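You operate a simulated robot arm through the tools that you are given. There is no shell and no other tool. Be economical: measure what you need, move in short steps, check, and stop when the job is done.

You run a simulated two-armed robot. Do the job below in one go: nothing can be reset, and whatever is moved stays where it is left.

Task
Shut the fridge door. Put the small steel bowl from the blending bench in the sink bowl. Take the brown wiping pad and put it on top of the green puck. Lift the paper bin lid open. Do these in any order.

The check looks at the end state, three seconds after you hand in, the way a careful person would. Anything else that was tipped, shoved, dropped, spilled or broken makes it a failure. Lids that push on must go on centred and level and be pressed home; caps that screw on are set level and turned clockwise until they are tight.

Robot
Two 7-joint arms with fingered hands on one trunk, on a base that drives. Base frame: it is fixed to the floor where the robot stands at the start and does not move with it; the origin is under the middle of the robot, x ahead of it, y to its left, z up. Lengths are in m, angles in rad, forces in N, time in s.
The left shoulder is at the start at [0.079, 0.092, 0.831], the right one opposite. With the tool pointing down near the work surface each hand reaches from about 0.14 to 0.52 m from the robot's upright axis, wherever it stands, measured 20 degrees to its own side. Places, roughly: brown wiping pad (7x5x3 cm) [0.8, -1.6, 0.9]; fridge door [0.7, 0.2, 0.4]; green puck (9x9x4 cm) [-1.6, -4.5, 0.9]; paper bin lid [-3.3, -4.8, 0.5]; sink bowl [1.2, -0.9, 0.8]; small steel bowl (11x11x6 cm) [1.5, 0.1, 0.9]. Payload 2.1 kg a hand.
The TCP of each hand is the grasp point between the finger pads, 0.02 m short of the fingertips. In the tool frame z runs along the fingers and y along their closing line. The gripper opens to 0.068 m. The gripper's body begins 0.023 m behind the TCP. The gripper is a hand of 5 fingers: y runs from the thumb to the fingers, the wrist lies at [-0.01, -0.079, -0.131] in the tool frame.
Orientation is that of the tool frame in the base frame, as [roll, pitch, yaw] about the fixed x, y, z axes, in that order (R = Rz(yaw) Ry(pitch) Rx(roll)). With the fingers straight down and the wrist toward the robot, the tool's x, y and z point along [0, 1, 0], [1, 0, 0] and [0, 0, -1] of the base frame.

Tools
- The arms move only by the tool servo_tool. It takes "left_series", "right_series" or both (then of equal length, played together; a hand with none holds still); each is a list of rows, each a list of 6 numbers: the shift along the base's x, y, z in units of 150 mm (1.0 is 150 mm), then the turn, a rotation vector about the base's x, y, z in units of 60 degrees (1.0 is 60 degrees). In form: [[tx, ty, tz, wx, wy, wz], ...]. A call has 1 to 20 rows; each row is the pose to reach, as a shift and turn from the pose commanded when the call began. A call with a number of a shift or a turn outside -1 to 1 is refused whole. Each row takes 0.2 s and may step no farther than 0.05 m and 0.15 rad from the row before; otherwise, the whole call is refused. Where a pose cannot be reached the arm comes as near as it can. A force on the tool above 40 N (or 10 N above the force at the start of the call, whichever is more), or a blocked arm, ends the call early, and 0.2 s more pass. In this call time passes only in rows, and 0.2 s behind the last. The reply holds the time, the measured pose of the TCP, the force on the tool along the base axes, the opening and the grip force, in the units named above and with some noise, with the torque about the TCP (base axes, N m) and any sound that the robot's microphone picked up.
- Cameras (640 x 400 px; columns grow to the right, rows downward): "scene" is now at [0.1685, 0.0565, 0.9992]; the picture's right is [0.57, -0.82, -0.00], its down [-0.34, -0.24, -0.91] and it looks along [0.75, 0.52, -0.42] (base axes); focal length 275 px, centre (320, 200). "left" rides on the left gripper at [-0.054, -0.058, -0.072] in its tool frame; the picture's right is [-0.57, -0.39, 0.73], its down [0.73, -0.64, 0.23] and it looks along [0.38, 0.66, 0.65] (tool axes); focal length 226 px, centre (320, 200). "right" rides on the right gripper at [0.054, -0.058, -0.072] in its tool frame; the picture's right is [-0.57, 0.39, -0.73], its down [-0.73, -0.64, 0.23] and it looks along [-0.38, 0.66, 0.65] (tool axes); focal length 226 px, centre (320, 200). There is no depth. A picture from a camera that has moved, and an enlarged one, comes with that camera's place and axes in the base frame and with its lens.
- snapshot(camera): a new picture of that camera. No time passes.
- raise_lower(by): slides the trunk up (or, below 0, down) by that many m; the arms and the scene camera ride with it, the base frame stays. It gives what a move gives, with no picture.
- base_move(legs): drives the robot by 1 to 6 legs, each [ahead, left, turn to the left] in m, m and rad, along the robot's own axes; the way and the turn of a leg run together, so that a leg with both is an arc; at most 1.5 m and 3.142 rad a leg. The arms and the cameras ride along, it lands a little off, and it stops where it bumps. It gives what a move gives.
- set_fingers(index, middle, ring, little, thumb_bend, thumb_turn, hand): sets how far each is bent, from 0 (flat) to 1 (curled in); at 0.3 the hand is open as for a grip, at 0.7 the pads meet at the TCP. One left out holds its place. A second passes; each finger stops where it meets its share of the squeeze, and holds until it gets a number again. It is the only way to open and close the hand. It gives what a move gives, with no picture; readings hold the bend of each and the force on index, middle, ring, little, thumb and palm. thumb_turn goes from beside the hand (0) to across from the fingers (1), as for a grip.
- turn_head(pan, tilt): turns the head with the scene camera to pan (to the left, within 1.501 rad either way) and tilt (down, from -0.506 to 1.204), counted from straight ahead of the robot. It gives what a move gives.
- zoom(camera, box): a new picture of the part [left, top, right, bottom] of that camera's present view, enlarged. No time passes.
- hand_in(): hands the job in; it is judged then, once.

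Go step by step. Nothing tells you exact positions but the pictures and the camera data: compare them with the known pose of the tool, close in by small moves and look again before you grip or let go. The budget is 165 turns and 118 pictures, counting those below and the enlarged ones. Unless the task says otherwise, let go and move clear before handing in, and close with one line.

The tools are called after "Call:" by a JSON object that holds its "fn" and its "kwargs". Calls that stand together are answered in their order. servo_tool: Moves the arms, as the interface text tells. Its arguments: {"type":"object","properties":{"left_series":{"type":"array","items":{"type":"array","items":{"type":"number"}}},"right_series":{"type":"array","items":{"type":"array","items":{"type":"number"}}}},"required":[]} The other tools are called the same way: raise_lower (by) slides the trunk up or down; set_fingers (index, middle, ring, little, thumb_bend, thumb_turn, hand) moves the fingers one by one; base_move (legs) drives the base; turn_head (pan, tilt) turns the head that bears the scene camera; snapshot (camera) takes a picture; zoom (camera, box) takes an enlarged picture of a part of a camera's view; hand_in () hands the job in.

At the start:

```text
time_s: 0.0
left_ee_pos: [0.2337, 0.3415, 0.7859]
left_tcp_rot: [-3.142, -0.001, 1.57]
left_contact_force: [-0.3, -0.5, 0.2]
left_torque: [0.0, 0.02, 0.01]
left_grip_width: 0.0677
left_finger_force: 0.0
left_shape: jaw
left_bend: [0.3, 0.3, 0.3, 0.3, 0.3, 0.98]
left_finger forces: [0.1, 0.0, 0.0, 0.1, 0.0, 0.0]
right_ee_pos: [0.4095, 0.0548, 0.8766]
right_tcp_rot: [-3.141, -0.001, 1.571]
right_contact_force: [0.4, -0.1, 0.2]
right_torque: [-0.01, 0.0, -0.01]
right_grip_width: 0.0675
right_finger_force: 0.0
right_shape: jaw
right_bend: [0.3, 0.3, 0.3, 0.3, 0.3, 0.98]
right_finger forces: [0.0, 0.1, 0.1, 0.0, 0.0, 0.0]
trunk travel left (down, up): [-0.075, 0.829]
robot x, y, heading: [0.0026, 0.0028, -0.003]
head pan, tilt: [0.609, 0.428]
```

scene: 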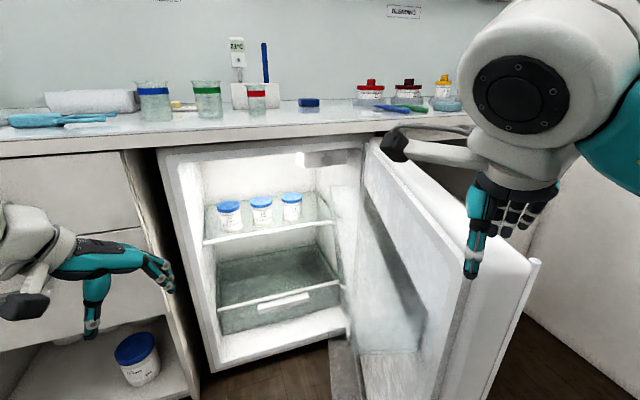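
right: 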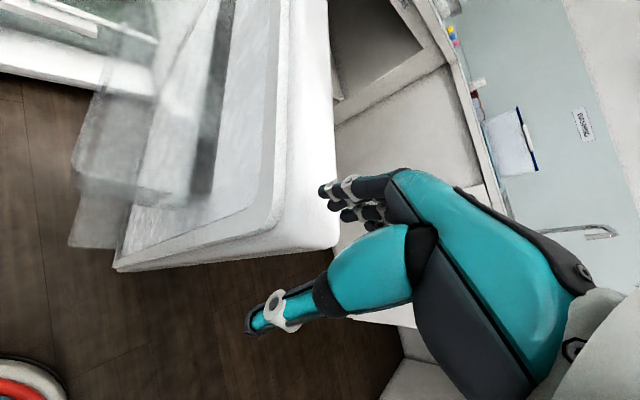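
left: 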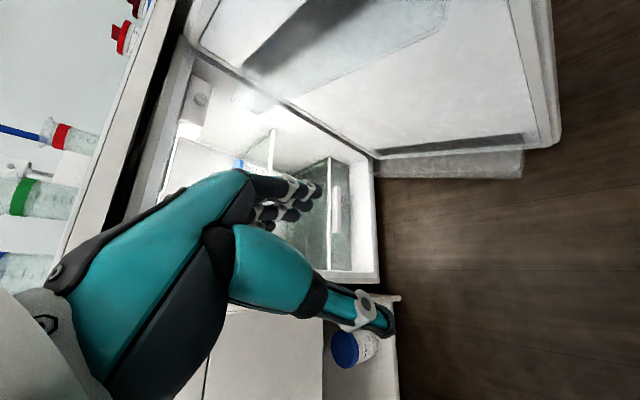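

The fridge is open ahead-left, with its door hinged on the right and swung toward me. I'll look around to map the surroundings before moving.

Call:
{"fn": "turn_head", "kwargs": {"pan": 0.0, "tilt": 0.45}}

Call:
{"fn": "snapshot", "kwargs": {"camera": "scene"}}

Call:
{"fn": "turn_head", "kwargs": {"pan": -0.9, "tilt": 0.35}}

Call:
{"fn": "snapshot", "kwargs": {"camera": "scene"}}

```text
time_s: 1.0
left_ee_pos: [0.2341, 0.3408, 0.7851]
left_tcp_rot: [-3.141, 0.0, 1.571]
left_contact_force: [0.2, -0.3, -0.4]
left_torque: [0.01, 0.0, 0.01]
left_grip_width: 0.068
left_finger_force: 0.0
left_shape: jaw
left_bend: [0.3, 0.3, 0.3, 0.3, 0.3, 0.98]
left_finger forces: [0.1, 0.0, 0.1, 0.0, 0.1, 0.0]
right_ee_pos: [0.411, 0.055, 0.877]
right_tcp_rot: [-3.141, -0.001, 1.571]
right_contact_force: [-1.4, 0.1, 1.1]
right_torque: [0.03, -0.01, 0.02]
right_grip_width: 0.0677
right_finger_force: 0.1
right_shape: jaw
right_bend: [0.3, 0.3, 0.3, 0.3, 0.3, 0.98]
right_finger forces: [0.0, 0.0, 0.0, 0.0, 0.0, 0.0]
trunk travel left (down, up): [-0.075, 0.829]
robot x, y, heading: [-0.0034, -0.0009, -0.001]
head pan, tilt: [0.0, 0.45]
```

```text
114 pictures are left
camera scene: at [0.1847, 0.0038, 0.9971], right [0.0, -1.0, 0.0], down [-0.44, 0.0, -0.9], along [0.9, 0.0, -0.44], focal length 275 px, centre (320, 200)
```

scene: 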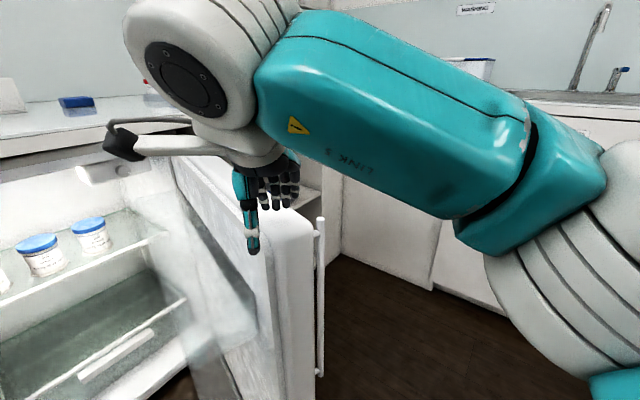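

```text
time_s: 2.2
left_ee_pos: [0.2348, 0.3412, 0.7854]
left_tcp_rot: [3.142, -0.001, 1.571]
left_contact_force: [0.4, -0.9, -0.1]
left_torque: [0.0, 0.04, 0.01]
left_grip_width: 0.0676
left_finger_force: 0.1
left_shape: jaw
left_bend: [0.3, 0.3, 0.3, 0.3, 0.3, 0.98]
left_finger forces: [0.1, 0.0, 0.1, 0.0, 0.0, 0.1]
right_ee_pos: [0.4109, 0.0554, 0.8769]
right_tcp_rot: [-3.141, -0.001, 1.571]
right_contact_force: [0.0, 0.3, 0.1]
right_torque: [0.0, -0.03, 0.03]
right_grip_width: 0.0678
right_finger_force: 0.0
right_shape: jaw
right_bend: [0.3, 0.3, 0.3, 0.3, 0.3, 0.98]
right_finger forces: [0.0, 0.0, 0.0, 0.1, 0.0, 0.0]
trunk travel left (down, up): [-0.075, 0.829]
robot x, y, heading: [0.0026, 0.002, -0.001]
head pan, tilt: [-0.901, 0.351]
```

```text
113 pictures are left
camera scene: at [0.1507, -0.0692, 1.0063], right [-0.78, -0.62, 0.0], down [-0.21, 0.27, -0.94], along [0.58, -0.74, -0.34], focal length 275 px, centre (320, 200)
```

scene: 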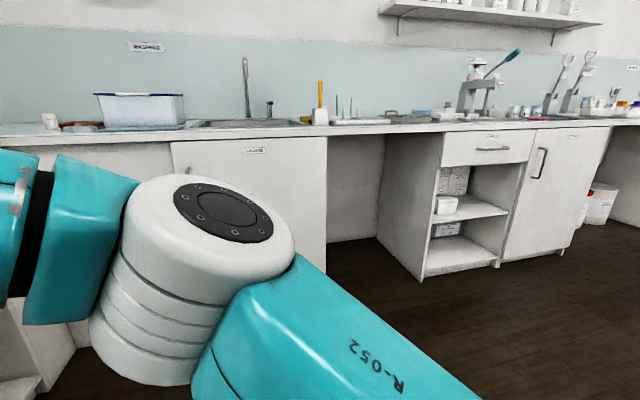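

The room's counters run at about 45° to my frame. I take the fridge hinge to be near (0.93, 0.42) and the open door's free edge near (0.5, 0.0). I'll raise the trunk to clear the door, then turn to face the fridge.

Call:
{"fn": "raise_lower", "kwargs": {"by": 0.2}}

Call:
{"fn": "base_move", "kwargs": {"legs": [[0, 0, 0.714], [0, -0.16, 0]]}}

Call:
{"fn": "turn_head", "kwargs": {"pan": -0.3, "tilt": 0.75}}

Call:
{"fn": "snapshot", "kwargs": {"camera": "scene"}}

Call:
{"fn": "snapshot", "kwargs": {"camera": "right"}}

```text
time_s: 4.4
left_ee_pos: [0.2345, 0.3418, 0.9854]
left_tcp_rot: [3.141, 0.0, 1.572]
left_contact_force: [0.2, -0.6, 0.3]
left_torque: [0.02, 0.01, 0.03]
left_grip_width: 0.0676
left_finger_force: 0.1
left_shape: jaw
left_bend: [0.3, 0.3, 0.3, 0.3, 0.3, 0.98]
left_finger forces: [0.0, 0.0, 0.0, 0.1, 0.1, 0.0]
right_ee_pos: [0.4099, 0.055, 1.0759]
right_tcp_rot: [3.14, 0.0, 1.57]
right_contact_force: [-0.7, -0.2, 0.0]
right_torque: [0.0, 0.0, -0.01]
right_grip_width: 0.0677
right_finger_force: 0.2
right_shape: jaw
right_bend: [0.3, 0.3, 0.3, 0.3, 0.3, 0.98]
right_finger forces: [0.0, 0.1, 0.0, 0.1, 0.0, 0.1]
trunk travel left (down, up): [-0.275, 0.629]
robot x, y, heading: [0.0008, 0.0013, 0.002]
head pan, tilt: [-0.901, 0.351]
```

```text
time_s: 7.6
left_ee_pos: [0.0677, 0.2913, 0.9863]
left_tcp_rot: [3.142, 0.0, 2.246]
left_contact_force: [-0.5, -0.9, 0.0]
left_torque: [0.01, -0.01, 0.01]
left_grip_width: 0.0681
left_finger_force: 0.0
left_shape: jaw
left_bend: [0.3, 0.3, 0.3, 0.3, 0.3, 0.98]
left_finger forces: [0.0, 0.1, 0.0, 0.1, 0.0, 0.1]
right_ee_pos: [0.3832, 0.1768, 1.0768]
right_tcp_rot: [3.141, 0.001, 2.248]
right_contact_force: [0.4, -0.1, -0.1]
right_torque: [0.05, 0.03, 0.0]
right_grip_width: 0.0679
right_finger_force: 0.1
right_shape: jaw
right_bend: [0.3, 0.3, 0.3, 0.3, 0.3, 0.98]
right_finger forces: [0.0, 0.0, 0.1, 0.0, 0.1, 0.0]
trunk travel left (down, up): [-0.275, 0.629]
robot x, y, heading: [0.1019, -0.1204, 0.676]
head pan, tilt: [-0.901, 0.351]
```

```text
time_s: 8.6
left_ee_pos: [0.0681, 0.2909, 0.9849]
left_tcp_rot: [3.14, -0.002, 2.246]
left_contact_force: [-0.2, 0.3, 0.7]
left_torque: [0.0, 0.01, -0.01]
left_grip_width: 0.0675
left_finger_force: 0.1
left_shape: jaw
left_bend: [0.3, 0.3, 0.3, 0.3, 0.3, 0.98]
left_finger forces: [0.0, 0.0, 0.0, 0.0, 0.1, 0.0]
right_ee_pos: [0.3846, 0.1779, 1.0764]
right_tcp_rot: [3.141, 0.0, 2.247]
right_contact_force: [0.2, -0.2, -0.1]
right_torque: [0.01, 0.01, -0.03]
right_grip_width: 0.0675
right_finger_force: 0.0
right_shape: jaw
right_bend: [0.3, 0.3, 0.3, 0.3, 0.3, 0.98]
right_finger forces: [0.0, 0.0, 0.0, 0.0, 0.0, 0.0]
trunk travel left (down, up): [-0.275, 0.629]
robot x, y, heading: [0.0992, -0.1228, 0.675]
head pan, tilt: [-0.3, 0.75]
```

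```text
112 pictures are left
camera scene: at [0.2127, -0.0582, 1.1746], right [0.37, -0.93, 0.0], down [-0.63, -0.25, -0.73], along [0.68, 0.27, -0.68], focal length 275 px, centre (320, 200)
```

scene: 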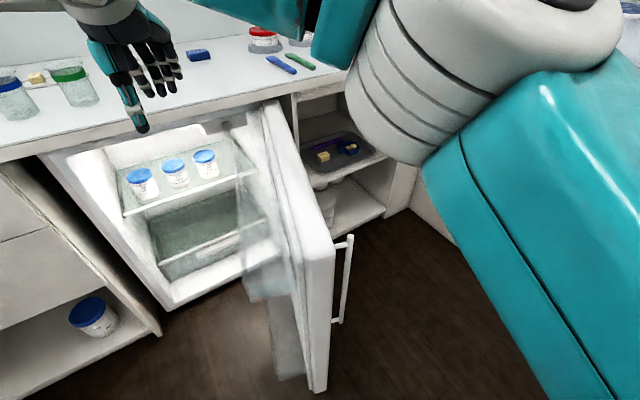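

```text
111 pictures are left
camera right: at [0.304, 0.1842, 1.149], right [0.66, -0.2, 0.73], down [-0.04, -0.97, -0.23], along [0.75, 0.12, -0.65], focal length 226 px, centre (320, 200)
```

right: 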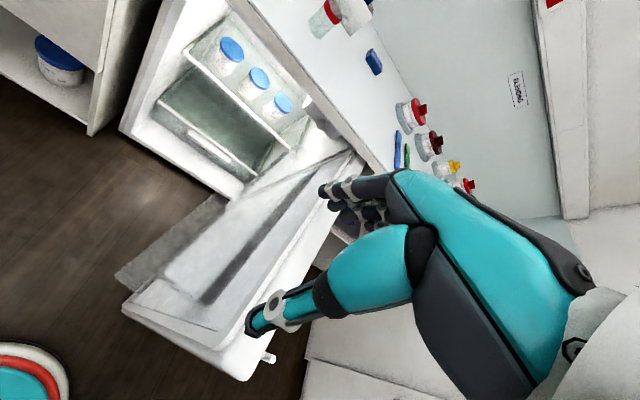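

The door lies along my heading, its outer face about 0.11 m to my right and its free edge about 0.36 m ahead, with the top near z 0.84. I'll take the right hand round to the outer side.

Call:
{"fn": "servo_tool", "kwargs": {"right_series": [[0.22, -0.238, 0, 0, 0, 0], [0.44, -0.476, 0, 0, 0, 0], [0.667, -0.713, 0, 0, 0, 0]]}}

Call:
{"fn": "servo_tool", "kwargs": {"right_series": [[0.22, -0.238, 0, 0, 0, 0], [0.44, -0.476, 0, 0, 0, 0], [0.667, -0.713, 0, 0, 0, 0]]}}

Call:
{"fn": "snapshot", "kwargs": {"camera": "right"}}

Call:
{"fn": "snapshot", "kwargs": {"camera": "scene"}}

```text
time_s: 9.4
left_ee_pos: [0.0676, 0.2911, 0.9864]
left_tcp_rot: [-3.141, 0.0, 2.246]
left_contact_force: [-0.1, 0.2, 0.2]
left_torque: [0.04, -0.01, -0.05]
left_grip_width: 0.0678
left_finger_force: 0.1
left_shape: jaw
left_bend: [0.3, 0.3, 0.3, 0.3, 0.3, 0.98]
left_finger forces: [0.1, 0.1, 0.0, 0.1, 0.0, 0.1]
right_ee_pos: [0.4846, 0.0677, 1.0722]
right_tcp_rot: [3.141, 0.0, 2.246]
right_contact_force: [-0.8, 0.3, -0.8]
right_torque: [-0.01, 0.06, 0.01]
right_grip_width: 0.0676
right_finger_force: 0.1
right_shape: jaw
right_bend: [0.3, 0.3, 0.3, 0.3, 0.3, 0.98]
right_finger forces: [0.1, 0.0, 0.0, 0.0, 0.0, 0.0]
trunk travel left (down, up): [-0.275, 0.629]
robot x, y, heading: [0.0957, -0.1213, 0.677]
head pan, tilt: [-0.3, 0.75]
```

```text
time_s: 10.2
left_ee_pos: [0.0672, 0.2907, 0.9859]
left_tcp_rot: [3.142, -0.001, 2.245]
left_contact_force: [0.1, -0.4, 0.0]
left_torque: [-0.02, 0.02, 0.04]
left_grip_width: 0.0674
left_finger_force: 0.0
left_shape: jaw
left_bend: [0.3, 0.3, 0.3, 0.3, 0.3, 0.98]
left_finger forces: [0.0, 0.1, 0.0, 0.1, 0.0, 0.0]
right_ee_pos: [0.585, -0.0361, 1.0777]
right_tcp_rot: [-3.141, 0.0, 2.249]
right_contact_force: [-0.8, 0.2, 0.1]
right_torque: [0.0, -0.02, -0.01]
right_grip_width: 0.0677
right_finger_force: 0.0
right_shape: jaw
right_bend: [0.3, 0.3, 0.3, 0.3, 0.3, 0.98]
right_finger forces: [0.0, 0.1, 0.1, 0.1, 0.0, 0.0]
trunk travel left (down, up): [-0.275, 0.629]
robot x, y, heading: [0.0972, -0.1195, 0.676]
head pan, tilt: [-0.3, 0.75]
```

```text
110 pictures are left
camera right: at [0.5053, -0.0293, 1.1501], right [0.66, -0.2, 0.73], down [-0.04, -0.97, -0.23], along [0.75, 0.12, -0.65], focal length 226 px, centre (320, 200)
```

right: 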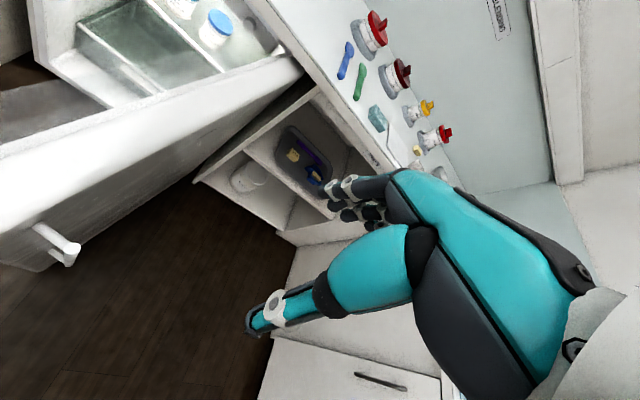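

```text
109 pictures are left
camera scene: at [0.2127, -0.0582, 1.1745], right [0.37, -0.93, 0.0], down [-0.63, -0.25, -0.73], along [0.68, 0.27, -0.68], focal length 275 px, centre (320, 200)
```

scene: 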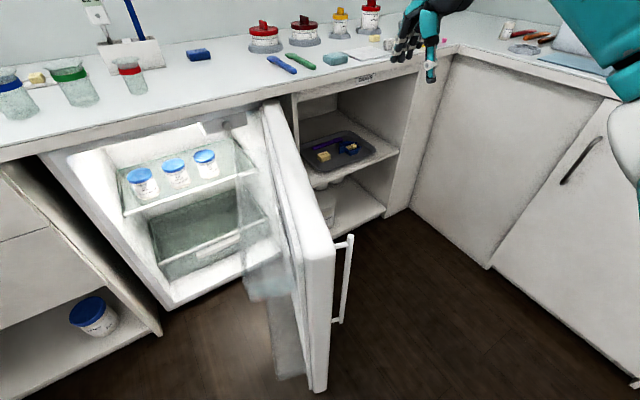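

The hand is clear of the door and handle on the outer side. I'll lower it beside the door, then push.

Call:
{"fn": "servo_tool", "kwargs": {"right_series": [[0, 0, -0.33, 0, 0, 0], [0, 0, -0.66, 0, 0, 0], [0, 0, -1, 0, 0, 0]]}}

Call:
{"fn": "servo_tool", "kwargs": {"right_series": [[0, 0, -0.33, 0, 0, 0], [0, 0, -0.66, 0, 0, 0], [0, 0, -1, 0, 0, 0]]}}

Call:
{"fn": "snapshot", "kwargs": {"camera": "scene"}}

```text
refused: row 3 steps farther than a row can; nothing moved
```

```text
refused: row 3 steps farther than a row can; nothing moved
```

```text
108 pictures are left
camera scene: at [0.2127, -0.0582, 1.1745], right [0.37, -0.93, 0.0], down [-0.63, -0.25, -0.73], along [0.68, 0.27, -0.68], focal length 275 px, centre (320, 200)
```

scene: 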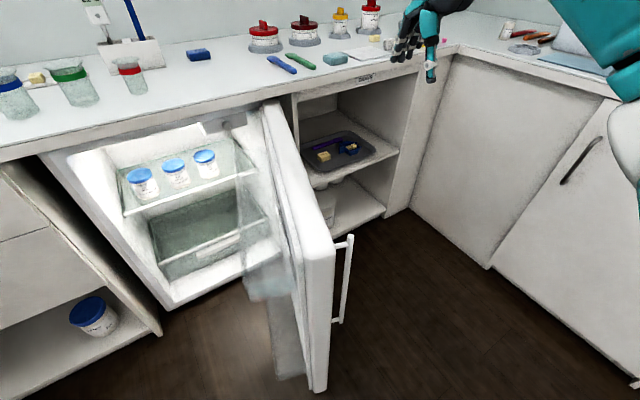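

Those steps were a hair over the limit, so I'll repeat the descent with slightly smaller ones.

Call:
{"fn": "servo_tool", "kwargs": {"right_series": [[0, 0, -0.32, 0, 0, 0], [0, 0, -0.64, 0, 0, 0], [0, 0, -0.96, 0, 0, 0]]}}

Call:
{"fn": "servo_tool", "kwargs": {"right_series": [[0, 0, -0.32, 0, 0, 0], [0, 0, -0.64, 0, 0, 0], [0, 0, -0.96, 0, 0, 0]]}}

Call:
{"fn": "snapshot", "kwargs": {"camera": "scene"}}

```text
time_s: 11.0
left_ee_pos: [0.0667, 0.2899, 0.9852]
left_tcp_rot: [3.139, 0.0, 2.248]
left_contact_force: [0.1, 0.0, 0.4]
left_torque: [0.01, 0.03, 0.01]
left_grip_width: 0.0677
left_finger_force: 0.1
left_shape: jaw
left_bend: [0.3, 0.3, 0.3, 0.3, 0.3, 0.98]
left_finger forces: [0.0, 0.0, 0.0, 0.1, 0.0, 0.0]
right_ee_pos: [0.5804, -0.0374, 0.935]
right_tcp_rot: [-3.141, 0.0, 2.248]
right_contact_force: [-0.3, -0.6, -0.6]
right_torque: [0.05, -0.03, 0.01]
right_grip_width: 0.0677
right_finger_force: 0.0
right_shape: jaw
right_bend: [0.3, 0.3, 0.3, 0.3, 0.3, 0.98]
right_finger forces: [0.0, 0.0, 0.1, 0.0, 0.0, 0.1]
trunk travel left (down, up): [-0.275, 0.629]
robot x, y, heading: [0.0963, -0.1218, 0.683]
head pan, tilt: [-0.3, 0.75]
```

```text
time_s: 11.8
left_ee_pos: [0.0672, 0.2913, 0.9858]
left_tcp_rot: [3.142, 0.0, 2.245]
left_contact_force: [0.5, 0.7, 0.1]
left_torque: [0.01, -0.01, 0.04]
left_grip_width: 0.0674
left_finger_force: 0.0
left_shape: jaw
left_bend: [0.3, 0.3, 0.3, 0.3, 0.3, 0.98]
left_finger forces: [0.0, 0.1, 0.0, 0.0, 0.0, 0.1]
right_ee_pos: [0.5839, -0.0349, 0.7899]
right_tcp_rot: [3.141, 0.0, 2.247]
right_contact_force: [0.2, 0.3, 0.0]
right_torque: [-0.01, 0.03, -0.03]
right_grip_width: 0.0679
right_finger_force: 0.2
right_shape: jaw
right_bend: [0.3, 0.3, 0.3, 0.3, 0.3, 0.98]
right_finger forces: [0.1, 0.0, 0.0, 0.0, 0.0, 0.1]
trunk travel left (down, up): [-0.275, 0.629]
robot x, y, heading: [0.0949, -0.1205, 0.676]
head pan, tilt: [-0.3, 0.75]
```

```text
107 pictures are left
camera scene: at [0.2128, -0.0583, 1.1745], right [0.37, -0.93, 0.0], down [-0.63, -0.25, -0.73], along [0.68, 0.27, -0.68], focal length 275 px, centre (320, 200)
```

scene: 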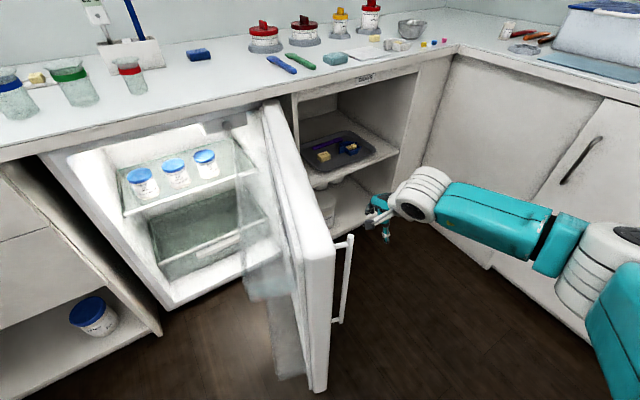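

The hand is beside the outer face. Now I'll push left.

Call:
{"fn": "servo_tool", "kwargs": {"right_series": [[-0.13, 0.162, 0, 0, 0, 0], [-0.26, 0.325, 0, 0, 0, 0], [-0.39, 0.487, 0, 0, 0, 0], [-0.52, 0.65, 0, 0, 0, 0], [-0.65, 0.81, 0, 0, 0, 0], [-0.75, 0.94, 0, 0, 0, 0]]}}

Call:
{"fn": "snapshot", "kwargs": {"camera": "scene"}}

```text
time_s: 13.2
left_ee_pos: [0.0673, 0.2908, 0.9856]
left_tcp_rot: [-3.141, 0.0, 2.245]
left_contact_force: [-0.5, -0.3, 0.4]
left_torque: [0.02, -0.02, -0.02]
left_grip_width: 0.0676
left_finger_force: 0.2
left_shape: jaw
left_bend: [0.3, 0.3, 0.3, 0.3, 0.3, 0.98]
left_finger forces: [0.0, 0.0, 0.0, 0.0, 0.1, 0.0]
right_ee_pos: [0.4724, 0.1069, 0.786]
right_tcp_rot: [3.141, -0.001, 2.246]
right_contact_force: [0.4, 0.5, -0.1]
right_torque: [0.0, 0.0, -0.01]
right_grip_width: 0.0679
right_finger_force: 0.0
right_shape: jaw
right_bend: [0.3, 0.3, 0.3, 0.3, 0.3, 0.98]
right_finger forces: [0.0, 0.0, 0.1, 0.0, 0.0, 0.1]
trunk travel left (down, up): [-0.275, 0.629]
robot x, y, heading: [0.0948, -0.1206, 0.676]
head pan, tilt: [-0.3, 0.75]
```

```text
106 pictures are left
camera scene: at [0.2127, -0.0582, 1.1745], right [0.37, -0.93, 0.0], down [-0.63, -0.25, -0.73], along [0.68, 0.27, -0.68], focal length 275 px, centre (320, 200)
```

scene: 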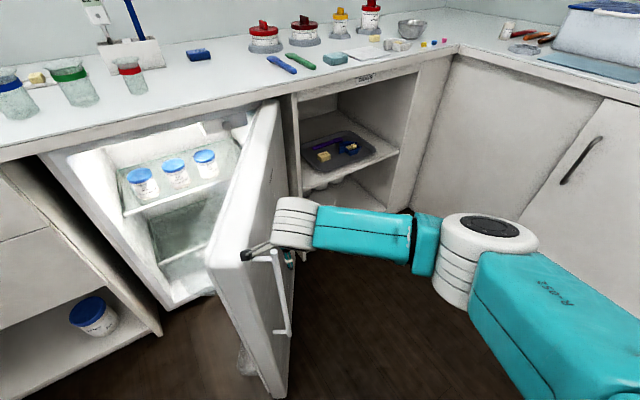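

The door swings easily. I'll continue left with the arm, then press with the base.

Call:
{"fn": "servo_tool", "kwargs": {"right_series": [[-0.13, 0.18, 0, 0, 0, 0], [-0.26, 0.36, 0, 0, 0, 0], [-0.35, 0.54, 0, 0, 0, 0], [-0.38, 0.72, 0, 0, 0, 0], [-0.36, 0.9, 0, 0, 0, 0]]}}

Call:
{"fn": "snapshot", "kwargs": {"camera": "scene"}}

```text
time_s: 14.4
left_ee_pos: [0.0672, 0.2909, 0.9864]
left_tcp_rot: [3.14, -0.001, 2.245]
left_contact_force: [-0.5, -0.3, -0.1]
left_torque: [-0.02, 0.0, -0.02]
left_grip_width: 0.0675
left_finger_force: 0.1
left_shape: jaw
left_bend: [0.3, 0.3, 0.3, 0.3, 0.3, 0.98]
left_finger forces: [0.1, 0.0, 0.0, 0.1, 0.0, 0.0]
right_ee_pos: [0.4159, 0.2307, 0.787]
right_tcp_rot: [3.139, 0.0, 2.25]
right_contact_force: [0.1, 0.2, 0.5]
right_torque: [0.01, 0.02, -0.02]
right_grip_width: 0.0681
right_finger_force: 0.1
right_shape: jaw
right_bend: [0.3, 0.3, 0.3, 0.3, 0.3, 0.98]
right_finger forces: [0.1, 0.0, 0.1, 0.0, 0.0, 0.0]
right hand out of reach, approached as far as the arm can: row 5
trunk travel left (down, up): [-0.275, 0.629]
robot x, y, heading: [0.096, -0.1222, 0.679]
head pan, tilt: [-0.3, 0.75]
```

```text
105 pictures are left
camera scene: at [0.213, -0.0584, 1.1745], right [0.37, -0.93, 0.0], down [-0.63, -0.25, -0.73], along [0.68, 0.27, -0.68], focal length 275 px, centre (320, 200)
```

scene: 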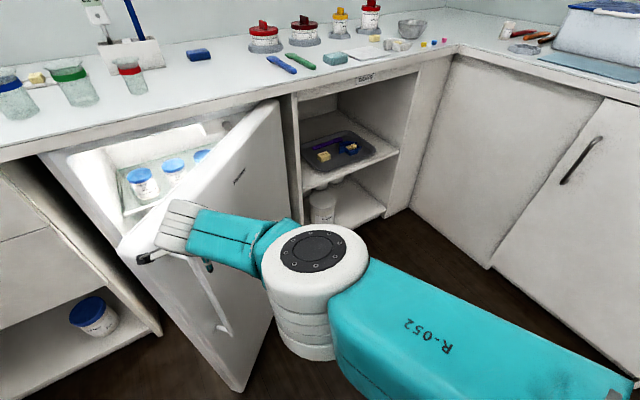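

The door is over half shut. I'll drive left and ahead with the hand pressing on it.

Call:
{"fn": "base_move", "kwargs": {"legs": [[0.08, 0.15, 0], [0.1, 0.05, 0]]}}

Call:
{"fn": "snapshot", "kwargs": {"camera": "scene"}}

```text
time_s: 16.7
left_ee_pos: [0.0876, 0.5587, 0.9853]
left_tcp_rot: [-3.141, 0.0, 2.242]
left_contact_force: [-0.4, -0.5, 0.4]
left_torque: [-0.01, -0.01, 0.06]
left_grip_width: 0.0677
left_finger_force: 0.1
left_shape: jaw
left_bend: [0.3, 0.3, 0.3, 0.3, 0.3, 0.98]
left_finger forces: [0.0, 0.0, 0.1, 0.0, 0.0, 0.0]
right_ee_pos: [0.4351, 0.4955, 0.7878]
right_tcp_rot: [-3.141, -0.001, 2.242]
right_contact_force: [-0.4, 0.1, 0.0]
right_torque: [0.01, 0.0, 0.01]
right_grip_width: 0.0681
right_finger_force: 0.0
right_shape: jaw
right_bend: [0.3, 0.3, 0.3, 0.3, 0.3, 0.98]
right_finger forces: [0.0, 0.0, 0.1, 0.0, 0.0, 0.0]
trunk travel left (down, up): [-0.275, 0.629]
robot x, y, heading: [0.1173, 0.1466, 0.67]
head pan, tilt: [-0.3, 0.75]
```

```text
104 pictures are left
camera scene: at [0.2303, 0.2091, 1.1745], right [0.36, -0.93, 0.0], down [-0.64, -0.25, -0.73], along [0.68, 0.27, -0.68], focal length 275 px, centre (320, 200)
```

scene: 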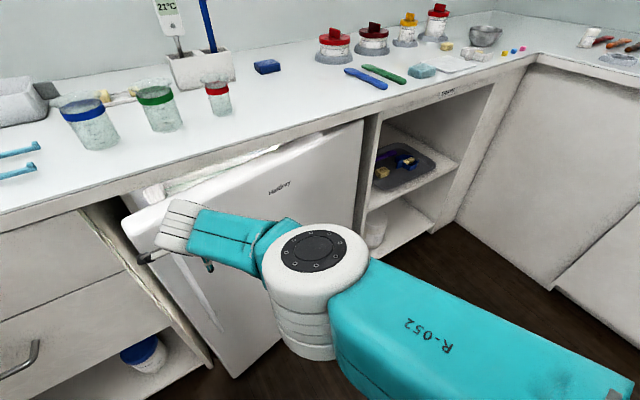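

It's nearly shut. A little further ahead should finish it.

Call:
{"fn": "base_move", "kwargs": {"legs": [[0.1, 0.0, 0]]}}

Call:
{"fn": "snapshot", "kwargs": {"camera": "scene"}}

```text
time_s: 17.8
left_ee_pos: [0.1655, 0.6208, 0.9854]
left_tcp_rot: [-3.14, -0.001, 2.243]
left_contact_force: [0.1, 1.3, -0.3]
left_torque: [0.01, -0.01, 0.02]
left_grip_width: 0.0681
left_finger_force: 0.1
left_shape: jaw
left_bend: [0.3, 0.3, 0.3, 0.3, 0.3, 0.98]
left_finger forces: [0.0, 0.0, 0.0, 0.0, 0.0, 0.1]
right_ee_pos: [0.514, 0.5587, 0.7876]
right_tcp_rot: [-3.141, 0.003, 2.243]
right_contact_force: [-1.7, -2.6, -0.6]
right_torque: [0.03, -0.04, -0.04]
right_grip_width: 0.0671
right_finger_force: 0.1
right_shape: jaw
right_bend: [0.31, 0.33, 0.3, 0.3, 0.3, 0.98]
right_finger forces: [0.1, 2.5, 0.0, 0.0, 0.0, 0.0]
trunk travel left (down, up): [-0.275, 0.629]
robot x, y, heading: [0.1943, 0.2094, 0.675]
head pan, tilt: [-0.3, 0.75]
```

```text
103 pictures are left
camera scene: at [0.3089, 0.2715, 1.1745], right [0.36, -0.93, 0.0], down [-0.64, -0.25, -0.73], along [0.68, 0.27, -0.68], focal length 275 px, centre (320, 200)
```

scene: 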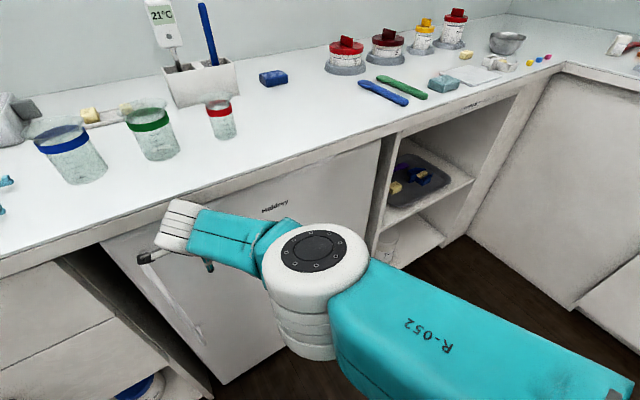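

The door looks shut and the fingers feel about 3 N. I'll give a small extra press to be sure it's home.

Call:
{"fn": "base_move", "kwargs": {"legs": [[0.025, 0.0, 0]]}}

Call:
{"fn": "zoom", "kwargs": {"camera": "scene", "box": [60, 120, 420, 345]}}

```text
time_s: 18.6
left_ee_pos: [0.1743, 0.6285, 0.9881]
left_tcp_rot: [3.138, 0.001, 2.243]
left_contact_force: [-0.1, 0.1, 0.8]
left_torque: [0.02, 0.01, 0.01]
left_grip_width: 0.0678
left_finger_force: 0.1
left_shape: jaw
left_bend: [0.3, 0.3, 0.3, 0.3, 0.3, 0.98]
left_finger forces: [0.0, 0.1, 0.0, 0.1, 0.1, 0.0]
right_ee_pos: [0.5205, 0.5652, 0.786]
right_tcp_rot: [-3.134, -0.001, 2.242]
right_contact_force: [-18.8, -24.5, 3.7]
right_torque: [0.16, -0.2, -0.54]
right_grip_width: 0.0535
right_finger_force: 0.0
right_shape: jaw
right_bend: [0.41, 0.53, 0.37, 0.3, 0.3, 0.98]
right_finger forces: [5.0, 21.0, 4.6, 0.0, 0.1, 0.0]
trunk travel left (down, up): [-0.275, 0.629]
robot x, y, heading: [0.2047, 0.2148, 0.669]
head pan, tilt: [-0.3, 0.75]
stopped in leg 1: the force on the tool passed its limit at 53 N (the readings are from after the stop); the commanded pose is now the measured one
```

```text
1.78 times, centred on (240, 232) of scene
camera zoom: at [0.3183, 0.2776, 1.175], right [0.36, -0.93, 0.0], down [-0.63, -0.25, -0.73], along [0.68, 0.27, -0.68], focal length 490 px, centre (462, 142)
```

zoom: 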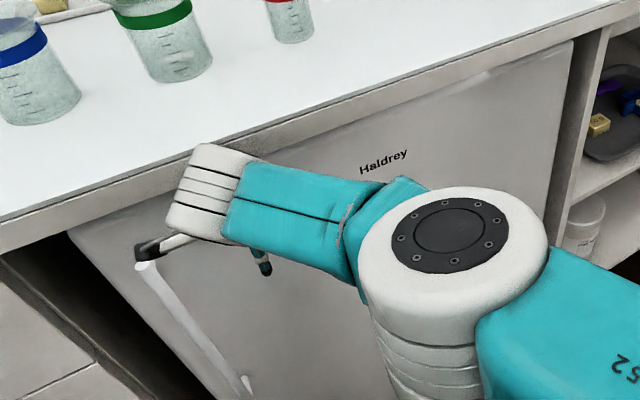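

The door is home against about 30 N. Before backing off, I'll check that the fingers and camera bracket aren't hooked behind the handle.

Call:
{"fn": "snapshot", "kwargs": {"camera": "right"}}

```text
101 pictures are left
camera right: at [0.4421, 0.5717, 0.8595], right [0.66, -0.2, 0.72], down [-0.05, -0.97, -0.23], along [0.75, 0.12, -0.65], focal length 226 px, centre (320, 200)
```

right: 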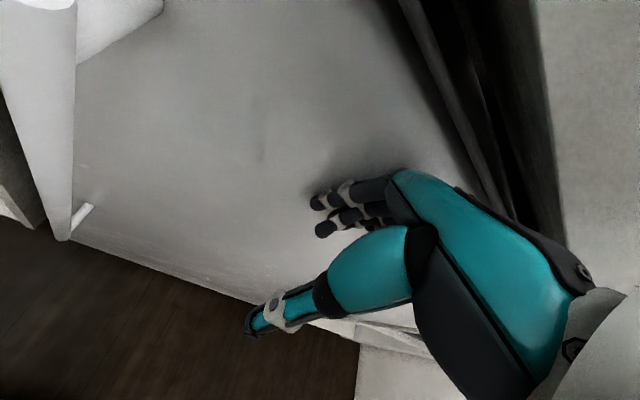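

The hand is free of the handle. I'll back off, lift the hand, drive right toward the bowl's stretch of counter, and look.

Call:
{"fn": "base_move", "kwargs": {"legs": [[-0.2, 0, 0]]}}

Call:
{"fn": "set_fingers", "kwargs": {"hand": "right", "index": 0.3, "middle": 0.3, "ring": 0.3, "little": 0.3}}

Call:
{"fn": "servo_tool", "kwargs": {"right_series": [[-0.15, -0.2, 0.2, 0, 0, 0], [-0.15, -0.35, 0.45, 0, 0, 0], [-0.15, -0.4, 0.7, 0, 0, 0], [-0.15, -0.4, 0.98, 0, 0, 0]]}}

Call:
{"fn": "base_move", "kwargs": {"legs": [[0, -0.7, 0.05]]}}

Call:
{"fn": "turn_head", "kwargs": {"pan": -0.15, "tilt": 0.6}}

Call:
{"fn": "snapshot", "kwargs": {"camera": "scene"}}

```text
time_s: 20.2
left_ee_pos: [0.0197, 0.5055, 0.9849]
left_tcp_rot: [3.141, 0.002, 2.243]
left_contact_force: [0.2, -0.1, -0.6]
left_torque: [-0.01, 0.0, -0.05]
left_grip_width: 0.0678
left_finger_force: 0.0
left_shape: jaw
left_bend: [0.3, 0.3, 0.3, 0.3, 0.3, 0.98]
left_finger forces: [0.0, 0.0, 0.0, 0.1, 0.1, 0.0]
right_ee_pos: [0.367, 0.4414, 0.7865]
right_tcp_rot: [-3.134, 0.0, 2.241]
right_contact_force: [0.5, 1.0, -0.7]
right_torque: [-0.01, -0.01, 0.05]
right_grip_width: 0.0678
right_finger_force: 0.0
right_shape: jaw
right_bend: [0.3, 0.3, 0.3, 0.3, 0.3, 0.98]
right_finger forces: [0.1, 0.0, 0.0, 0.1, 0.0, 0.0]
trunk travel left (down, up): [-0.275, 0.629]
robot x, y, heading: [0.0511, 0.0922, 0.664]
head pan, tilt: [-0.3, 0.75]
```

```text
time_s: 21.2
left_ee_pos: [0.0203, 0.5057, 0.9859]
left_tcp_rot: [-3.141, 0.0, 2.241]
left_contact_force: [-0.1, 0.2, 0.4]
left_torque: [0.03, 0.0, 0.01]
left_grip_width: 0.0679
left_finger_force: 0.0
left_shape: jaw
left_bend: [0.3, 0.3, 0.3, 0.3, 0.3, 0.98]
left_finger forces: [0.1, 0.0, 0.1, 0.1, 0.0, 0.1]
right_ee_pos: [0.3666, 0.4423, 0.7843]
right_tcp_rot: [-3.132, 0.0, 2.243]
right_contact_force: [0.4, 0.2, -0.4]
right_torque: [0.03, -0.01, -0.02]
right_grip_width: 0.0625
right_finger_force: 0.1
right_shape: fingers
right_bend: [0.3, 0.3, 0.3, 0.3, 0.3, 0.98]
right_finger forces: [0.0, 0.1, 0.1, 0.0, 0.1, 0.1]
trunk travel left (down, up): [-0.275, 0.629]
robot x, y, heading: [0.0483, 0.0952, 0.673]
head pan, tilt: [-0.3, 0.75]
```

```text
time_s: 22.2
left_ee_pos: [0.0201, 0.5048, 0.9868]
left_tcp_rot: [-3.142, 0.0, 2.241]
left_contact_force: [0.1, 0.9, -0.5]
left_torque: [0.0, -0.04, -0.02]
left_grip_width: 0.0678
left_finger_force: 0.1
left_shape: jaw
left_bend: [0.3, 0.3, 0.3, 0.3, 0.3, 0.98]
left_finger forces: [0.0, 0.0, 0.0, 0.0, 0.0, 0.0]
right_ee_pos: [0.3453, 0.3816, 0.9331]
right_tcp_rot: [-3.134, 0.001, 2.241]
right_contact_force: [0.0, -0.3, 0.1]
right_torque: [-0.03, 0.01, 0.03]
right_grip_width: 0.0625
right_finger_force: 0.0
right_shape: fingers
right_bend: [0.3, 0.3, 0.3, 0.3, 0.3, 0.98]
right_finger forces: [0.0, 0.0, 0.1, 0.1, 0.1, 0.1]
trunk travel left (down, up): [-0.275, 0.629]
robot x, y, heading: [0.05, 0.092, 0.673]
head pan, tilt: [-0.3, 0.75]
```

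```text
time_s: 26.1
left_ee_pos: [0.4509, -0.0378, 0.9868]
left_tcp_rot: [3.14, -0.001, 2.274]
left_contact_force: [-0.7, 0.2, 1.0]
left_torque: [-0.01, 0.02, 0.0]
left_grip_width: 0.0677
left_finger_force: 0.0
left_shape: jaw
left_bend: [0.3, 0.3, 0.3, 0.3, 0.3, 0.98]
left_finger forces: [0.1, 0.1, 0.1, 0.0, 0.0, 0.0]
right_ee_pos: [0.7799, -0.1518, 0.932]
right_tcp_rot: [-3.133, 0.0, 2.274]
right_contact_force: [0.0, 0.6, 0.1]
right_torque: [0.02, 0.04, 0.0]
right_grip_width: 0.0624
right_finger_force: 0.1
right_shape: fingers
right_bend: [0.3, 0.3, 0.3, 0.3, 0.3, 0.98]
right_finger forces: [0.1, 0.0, 0.0, 0.0, 0.1, 0.1]
trunk travel left (down, up): [-0.275, 0.629]
robot x, y, heading: [0.4915, -0.4488, 0.704]
head pan, tilt: [-0.3, 0.75]
```

```text
time_s: 26.8
left_ee_pos: [0.4498, -0.036, 0.9859]
left_tcp_rot: [-3.14, -0.002, 2.274]
left_contact_force: [0.2, 0.4, -0.2]
left_torque: [0.0, 0.02, -0.01]
left_grip_width: 0.0676
left_finger_force: 0.1
left_shape: jaw
left_bend: [0.3, 0.3, 0.3, 0.3, 0.3, 0.98]
left_finger forces: [0.0, 0.0, 0.1, 0.1, 0.0, 0.0]
right_ee_pos: [0.7792, -0.1512, 0.9315]
right_tcp_rot: [-3.132, 0.0, 2.273]
right_contact_force: [0.0, -0.5, -0.7]
right_torque: [0.04, 0.0, -0.01]
right_grip_width: 0.0624
right_finger_force: 0.1
right_shape: fingers
right_bend: [0.3, 0.3, 0.3, 0.3, 0.3, 0.98]
right_finger forces: [0.0, 0.1, 0.0, 0.1, 0.0, 0.0]
trunk travel left (down, up): [-0.275, 0.629]
robot x, y, heading: [0.4924, -0.447, 0.707]
head pan, tilt: [-0.15, 0.6]
```

```text
100 pictures are left
camera scene: at [0.604, -0.3689, 1.1873], right [0.52, -0.85, 0.0], down [-0.48, -0.3, -0.82], along [0.7, 0.43, -0.57], focal length 275 px, centre (320, 200)
```

scene: 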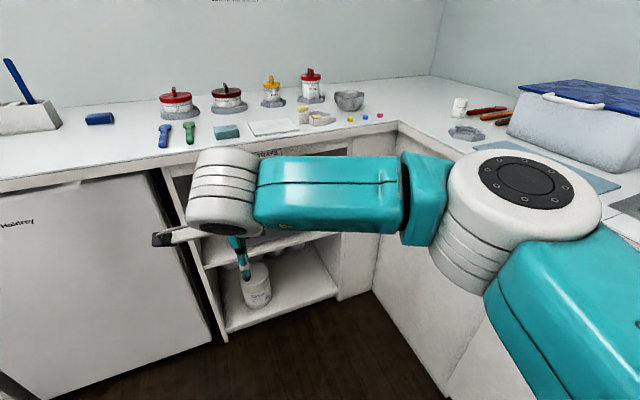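

I place the bowl near (1.505, 0.066), with its base around z 0.90 and about 0.2 m in from the counter edge. The counter normal is near heading 0.9. I'll look down to gauge my base against the cabinets.

Call:
{"fn": "turn_head", "kwargs": {"pan": 0.4, "tilt": 1.15}}

Call:
{"fn": "snapshot", "kwargs": {"camera": "scene"}}

Call:
{"fn": "snapshot", "kwargs": {"camera": "right"}}

```text
time_s: 27.8
left_ee_pos: [0.4504, -0.0368, 0.9873]
left_tcp_rot: [-3.141, 0.0, 2.275]
left_contact_force: [0.5, -0.4, -1.0]
left_torque: [-0.01, -0.03, -0.02]
left_grip_width: 0.0679
left_finger_force: 0.0
left_shape: jaw
left_bend: [0.3, 0.3, 0.3, 0.3, 0.3, 0.98]
left_finger forces: [0.0, 0.1, 0.0, 0.1, 0.1, 0.1]
right_ee_pos: [0.7779, -0.1525, 0.9322]
right_tcp_rot: [-3.132, 0.001, 2.275]
right_contact_force: [0.2, 0.1, 0.2]
right_torque: [0.02, -0.04, -0.01]
right_grip_width: 0.0623
right_finger_force: 0.0
right_shape: fingers
right_bend: [0.3, 0.3, 0.3, 0.3, 0.3, 0.98]
right_finger forces: [0.0, 0.0, 0.1, 0.0, 0.1, 0.0]
trunk travel left (down, up): [-0.275, 0.629]
robot x, y, heading: [0.4892, -0.4516, 0.704]
head pan, tilt: [0.4, 1.15]
```

```text
99 pictures are left
camera scene: at [0.5557, -0.3621, 1.1457], right [0.89, -0.45, 0.0], down [-0.41, -0.81, -0.41], along [0.18, 0.36, -0.91], focal length 275 px, centre (320, 200)
```

scene: 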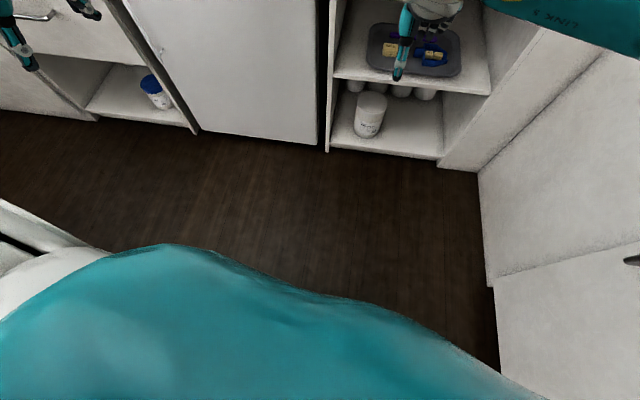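

```text
98 pictures are left
camera right: at [0.6994, -0.1469, 1.0051], right [0.67, -0.18, 0.72], down [-0.02, -0.97, -0.23], along [0.75, 0.14, -0.65], focal length 226 px, centre (320, 200)
```

right: 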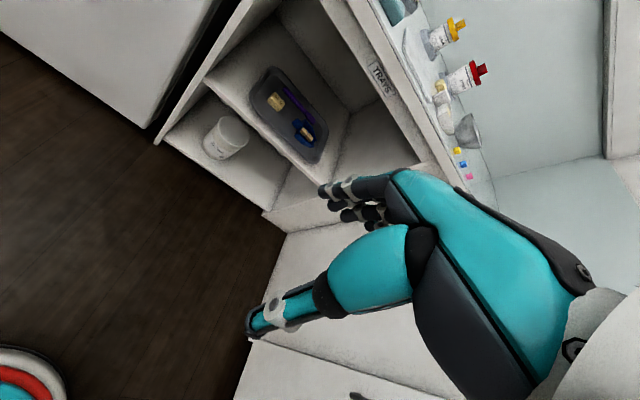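

The base has room. With the counter normal near heading 0.93, I'll stand at about (1.06, -0.20) so the bowl is ahead and to the right. I'll raise the trunk first so the hands clear the items.

Call:
{"fn": "raise_lower", "kwargs": {"by": 0.2}}

Call:
{"fn": "base_move", "kwargs": {"legs": [[0, 0, 0.226], [0.25, -0.307, 0], [0.28, 0, 0]]}}

Call:
{"fn": "turn_head", "kwargs": {"pan": -0.35, "tilt": 0.7}}

Call:
{"fn": "snapshot", "kwargs": {"camera": "scene"}}

Call:
{"fn": "snapshot", "kwargs": {"camera": "right"}}

```text
time_s: 29.9
left_ee_pos: [0.4502, -0.0368, 1.1864]
left_tcp_rot: [3.141, -0.001, 2.272]
left_contact_force: [0.4, -0.2, 0.0]
left_torque: [0.02, -0.04, 0.0]
left_grip_width: 0.0678
left_finger_force: 0.0
left_shape: jaw
left_bend: [0.3, 0.3, 0.3, 0.3, 0.3, 0.98]
left_finger forces: [0.0, 0.0, 0.0, 0.0, 0.0, 0.0]
right_ee_pos: [0.7779, -0.1517, 1.1308]
right_tcp_rot: [-3.133, 0.0, 2.274]
right_contact_force: [-0.5, -0.3, -0.5]
right_torque: [0.0, 0.05, -0.02]
right_grip_width: 0.0624
right_finger_force: 0.0
right_shape: fingers
right_bend: [0.3, 0.3, 0.3, 0.3, 0.3, 0.98]
right_finger forces: [0.0, 0.0, 0.0, 0.1, 0.1, 0.1]
trunk travel left (down, up): [-0.475, 0.429]
robot x, y, heading: [0.4957, -0.448, 0.704]
head pan, tilt: [0.4, 1.15]
```

```text
time_s: 34.8
left_ee_pos: [0.9321, 0.1757, 1.1857]
left_tcp_rot: [-3.141, -0.001, 2.496]
left_contact_force: [-0.3, -0.1, -0.3]
left_torque: [0.02, -0.04, 0.02]
left_grip_width: 0.0677
left_finger_force: 0.0
left_shape: jaw
left_bend: [0.3, 0.3, 0.3, 0.3, 0.3, 0.98]
left_finger forces: [0.0, 0.0, 0.0, 0.0, 0.0, 0.1]
right_ee_pos: [1.277, 0.1394, 1.1315]
right_tcp_rot: [-3.134, 0.001, 2.5]
right_contact_force: [0.2, 0.5, -0.2]
right_torque: [-0.02, 0.0, 0.01]
right_grip_width: 0.0625
right_finger_force: 0.2
right_shape: fingers
right_bend: [0.3, 0.3, 0.3, 0.3, 0.3, 0.98]
right_finger forces: [0.0, 0.0, 0.0, 0.0, 0.0, 0.0]
trunk travel left (down, up): [-0.475, 0.429]
robot x, y, heading: [1.0638, -0.2186, 0.93]
head pan, tilt: [0.4, 1.15]
```

```text
time_s: 35.9
left_ee_pos: [0.9318, 0.1761, 1.1857]
left_tcp_rot: [3.14, 0.0, 2.499]
left_contact_force: [-0.5, -0.3, 0.2]
left_torque: [-0.01, -0.02, 0.01]
left_grip_width: 0.0677
left_finger_force: 0.0
left_shape: jaw
left_bend: [0.3, 0.3, 0.3, 0.3, 0.3, 0.98]
left_finger forces: [0.0, 0.0, 0.1, 0.0, 0.0, 0.0]
right_ee_pos: [1.2761, 0.1387, 1.1313]
right_tcp_rot: [-3.134, 0.0, 2.499]
right_contact_force: [0.4, -0.1, -0.1]
right_torque: [0.03, -0.02, 0.0]
right_grip_width: 0.0622
right_finger_force: 0.0
right_shape: fingers
right_bend: [0.3, 0.3, 0.3, 0.3, 0.3, 0.98]
right_finger forces: [0.0, 0.0, 0.1, 0.1, 0.1, 0.0]
trunk travel left (down, up): [-0.475, 0.429]
robot x, y, heading: [1.0663, -0.214, 0.926]
head pan, tilt: [-0.351, 0.7]
```

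```text
97 pictures are left
camera scene: at [1.1488, -0.1483, 1.3801], right [0.55, -0.84, 0.0], down [-0.54, -0.35, -0.76], along [0.64, 0.42, -0.64], focal length 275 px, centre (320, 200)
```

scene: 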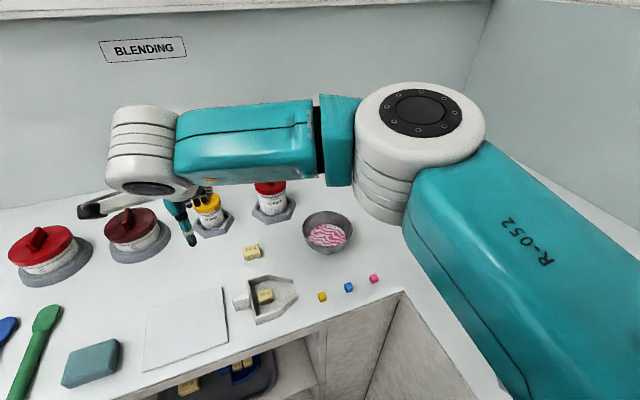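

```text
96 pictures are left
camera right: at [1.1986, 0.1253, 1.2051], right [0.69, -0.02, 0.72], down [0.2, -0.95, -0.23], along [0.7, 0.3, -0.65], focal length 226 px, centre (320, 200)
```

right: 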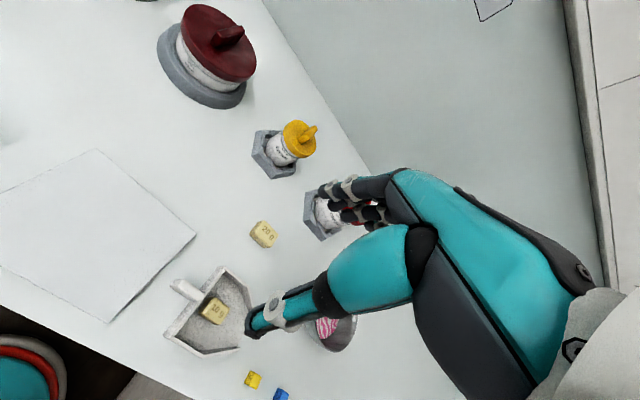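

The bowl is close now and seems to hold something pink and white. I'll zoom in, since tipping it could spill.

Call:
{"fn": "zoom", "kwargs": {"camera": "scene", "box": [220, 180, 412, 300]}}

```text
3.33 times, centred on (316, 240) of scene
camera zoom: at [1.1488, -0.1483, 1.3801], right [0.55, -0.84, 0.0], down [-0.54, -0.35, -0.76], along [0.64, 0.42, -0.64], focal length 918 px, centre (333, 67)
```

zoom: 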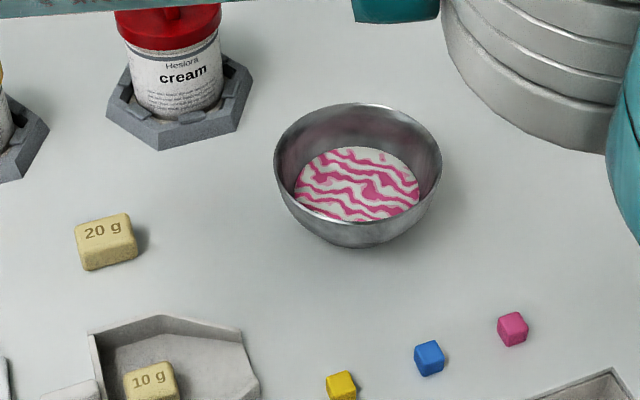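

The bowl holds a half-mixed pink and white paste, so it must stay level. I'll pinch the rim with the thumb inside and the fingers outside on the left-far side, so I'll close in slightly, turn the hand 60° left and look.

Call:
{"fn": "base_move", "kwargs": {"legs": [[0.05, 0, 0]]}}

Call:
{"fn": "servo_tool", "kwargs": {"right_series": [[0.1, -0.06, 0, 0, 0, 0.14], [0.2, -0.12, 0, 0, 0, 0.28], [0.3, -0.18, 0, 0, 0, 0.42], [0.4, -0.24, 0, 0, 0, 0.56], [0.5, -0.3, 0, 0, 0, 0.7], [0.6, -0.36, 0, 0, 0, 0.84], [0.7, -0.42, 0, 0, 0, 0.98]]}}

Call:
{"fn": "snapshot", "kwargs": {"camera": "scene"}}

Call:
{"fn": "snapshot", "kwargs": {"camera": "right"}}

```text
time_s: 36.8
left_ee_pos: [0.9618, 0.2175, 1.1868]
left_tcp_rot: [-3.14, 0.0, 2.499]
left_contact_force: [0.0, 0.6, -0.4]
left_torque: [0.0, -0.03, 0.01]
left_grip_width: 0.0675
left_finger_force: 0.0
left_shape: jaw
left_bend: [0.3, 0.3, 0.3, 0.3, 0.3, 0.98]
left_finger forces: [0.0, 0.0, 0.1, 0.0, 0.1, 0.1]
right_ee_pos: [1.3042, 0.1788, 1.1317]
right_tcp_rot: [-3.133, 0.0, 2.501]
right_contact_force: [0.2, 0.2, -0.1]
right_torque: [0.03, 0.0, 0.01]
right_grip_width: 0.0625
right_finger_force: 0.1
right_shape: fingers
right_bend: [0.3, 0.3, 0.3, 0.3, 0.3, 0.98]
right_finger forces: [0.1, 0.0, 0.0, 0.1, 0.1, 0.1]
trunk travel left (down, up): [-0.475, 0.429]
robot x, y, heading: [1.0917, -0.1811, 0.931]
head pan, tilt: [-0.351, 0.7]
```

```text
time_s: 38.4
left_ee_pos: [0.9623, 0.2147, 1.1854]
left_tcp_rot: [3.14, 0.0, 2.499]
left_contact_force: [-0.7, -0.7, 0.0]
left_torque: [-0.01, 0.01, 0.01]
left_grip_width: 0.0679
left_finger_force: 0.1
left_shape: jaw
left_bend: [0.3, 0.3, 0.3, 0.3, 0.3, 0.98]
left_finger forces: [0.0, 0.0, 0.0, 0.0, 0.0, 0.0]
right_ee_pos: [1.3707, 0.088, 1.1518]
right_tcp_rot: [3.114, -0.038, -2.939]
right_contact_force: [0.8, 0.2, -0.1]
right_torque: [-0.02, -0.01, 0.01]
right_grip_width: 0.0624
right_finger_force: 0.0
right_shape: fingers
right_bend: [0.3, 0.3, 0.3, 0.3, 0.3, 0.98]
right_finger forces: [0.0, 0.0, 0.0, 0.1, 0.0, 0.0]
right hand out of reach, approached as far as the arm can: row 6, 7
trunk travel left (down, up): [-0.475, 0.429]
robot x, y, heading: [1.097, -0.1781, 0.93]
head pan, tilt: [-0.351, 0.7]
```

```text
94 pictures are left
camera scene: at [1.1789, -0.1106, 1.3802], right [0.55, -0.84, 0.0], down [-0.54, -0.35, -0.77], along [0.64, 0.42, -0.64], focal length 275 px, centre (320, 200)
```

scene: 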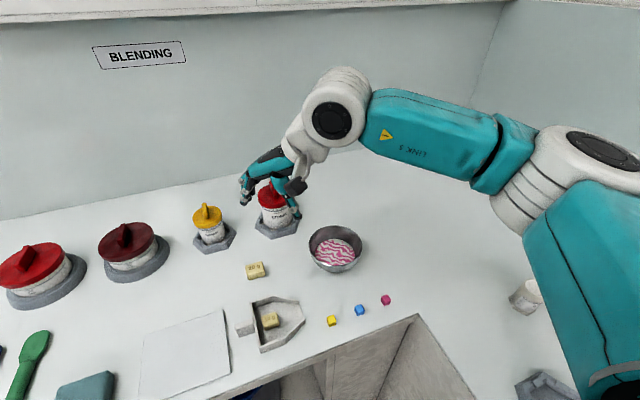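

```text
93 pictures are left
camera right: at [1.3326, 0.0202, 1.2249], right [0.51, 0.48, 0.72], down [0.83, -0.48, -0.28], along [0.21, 0.74, -0.64], focal length 226 px, centre (320, 200)
```

right: 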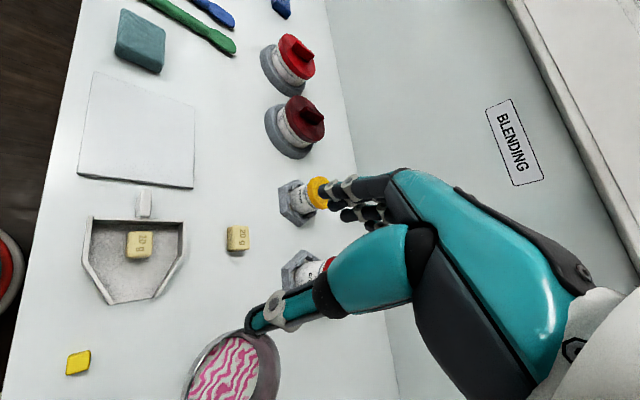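

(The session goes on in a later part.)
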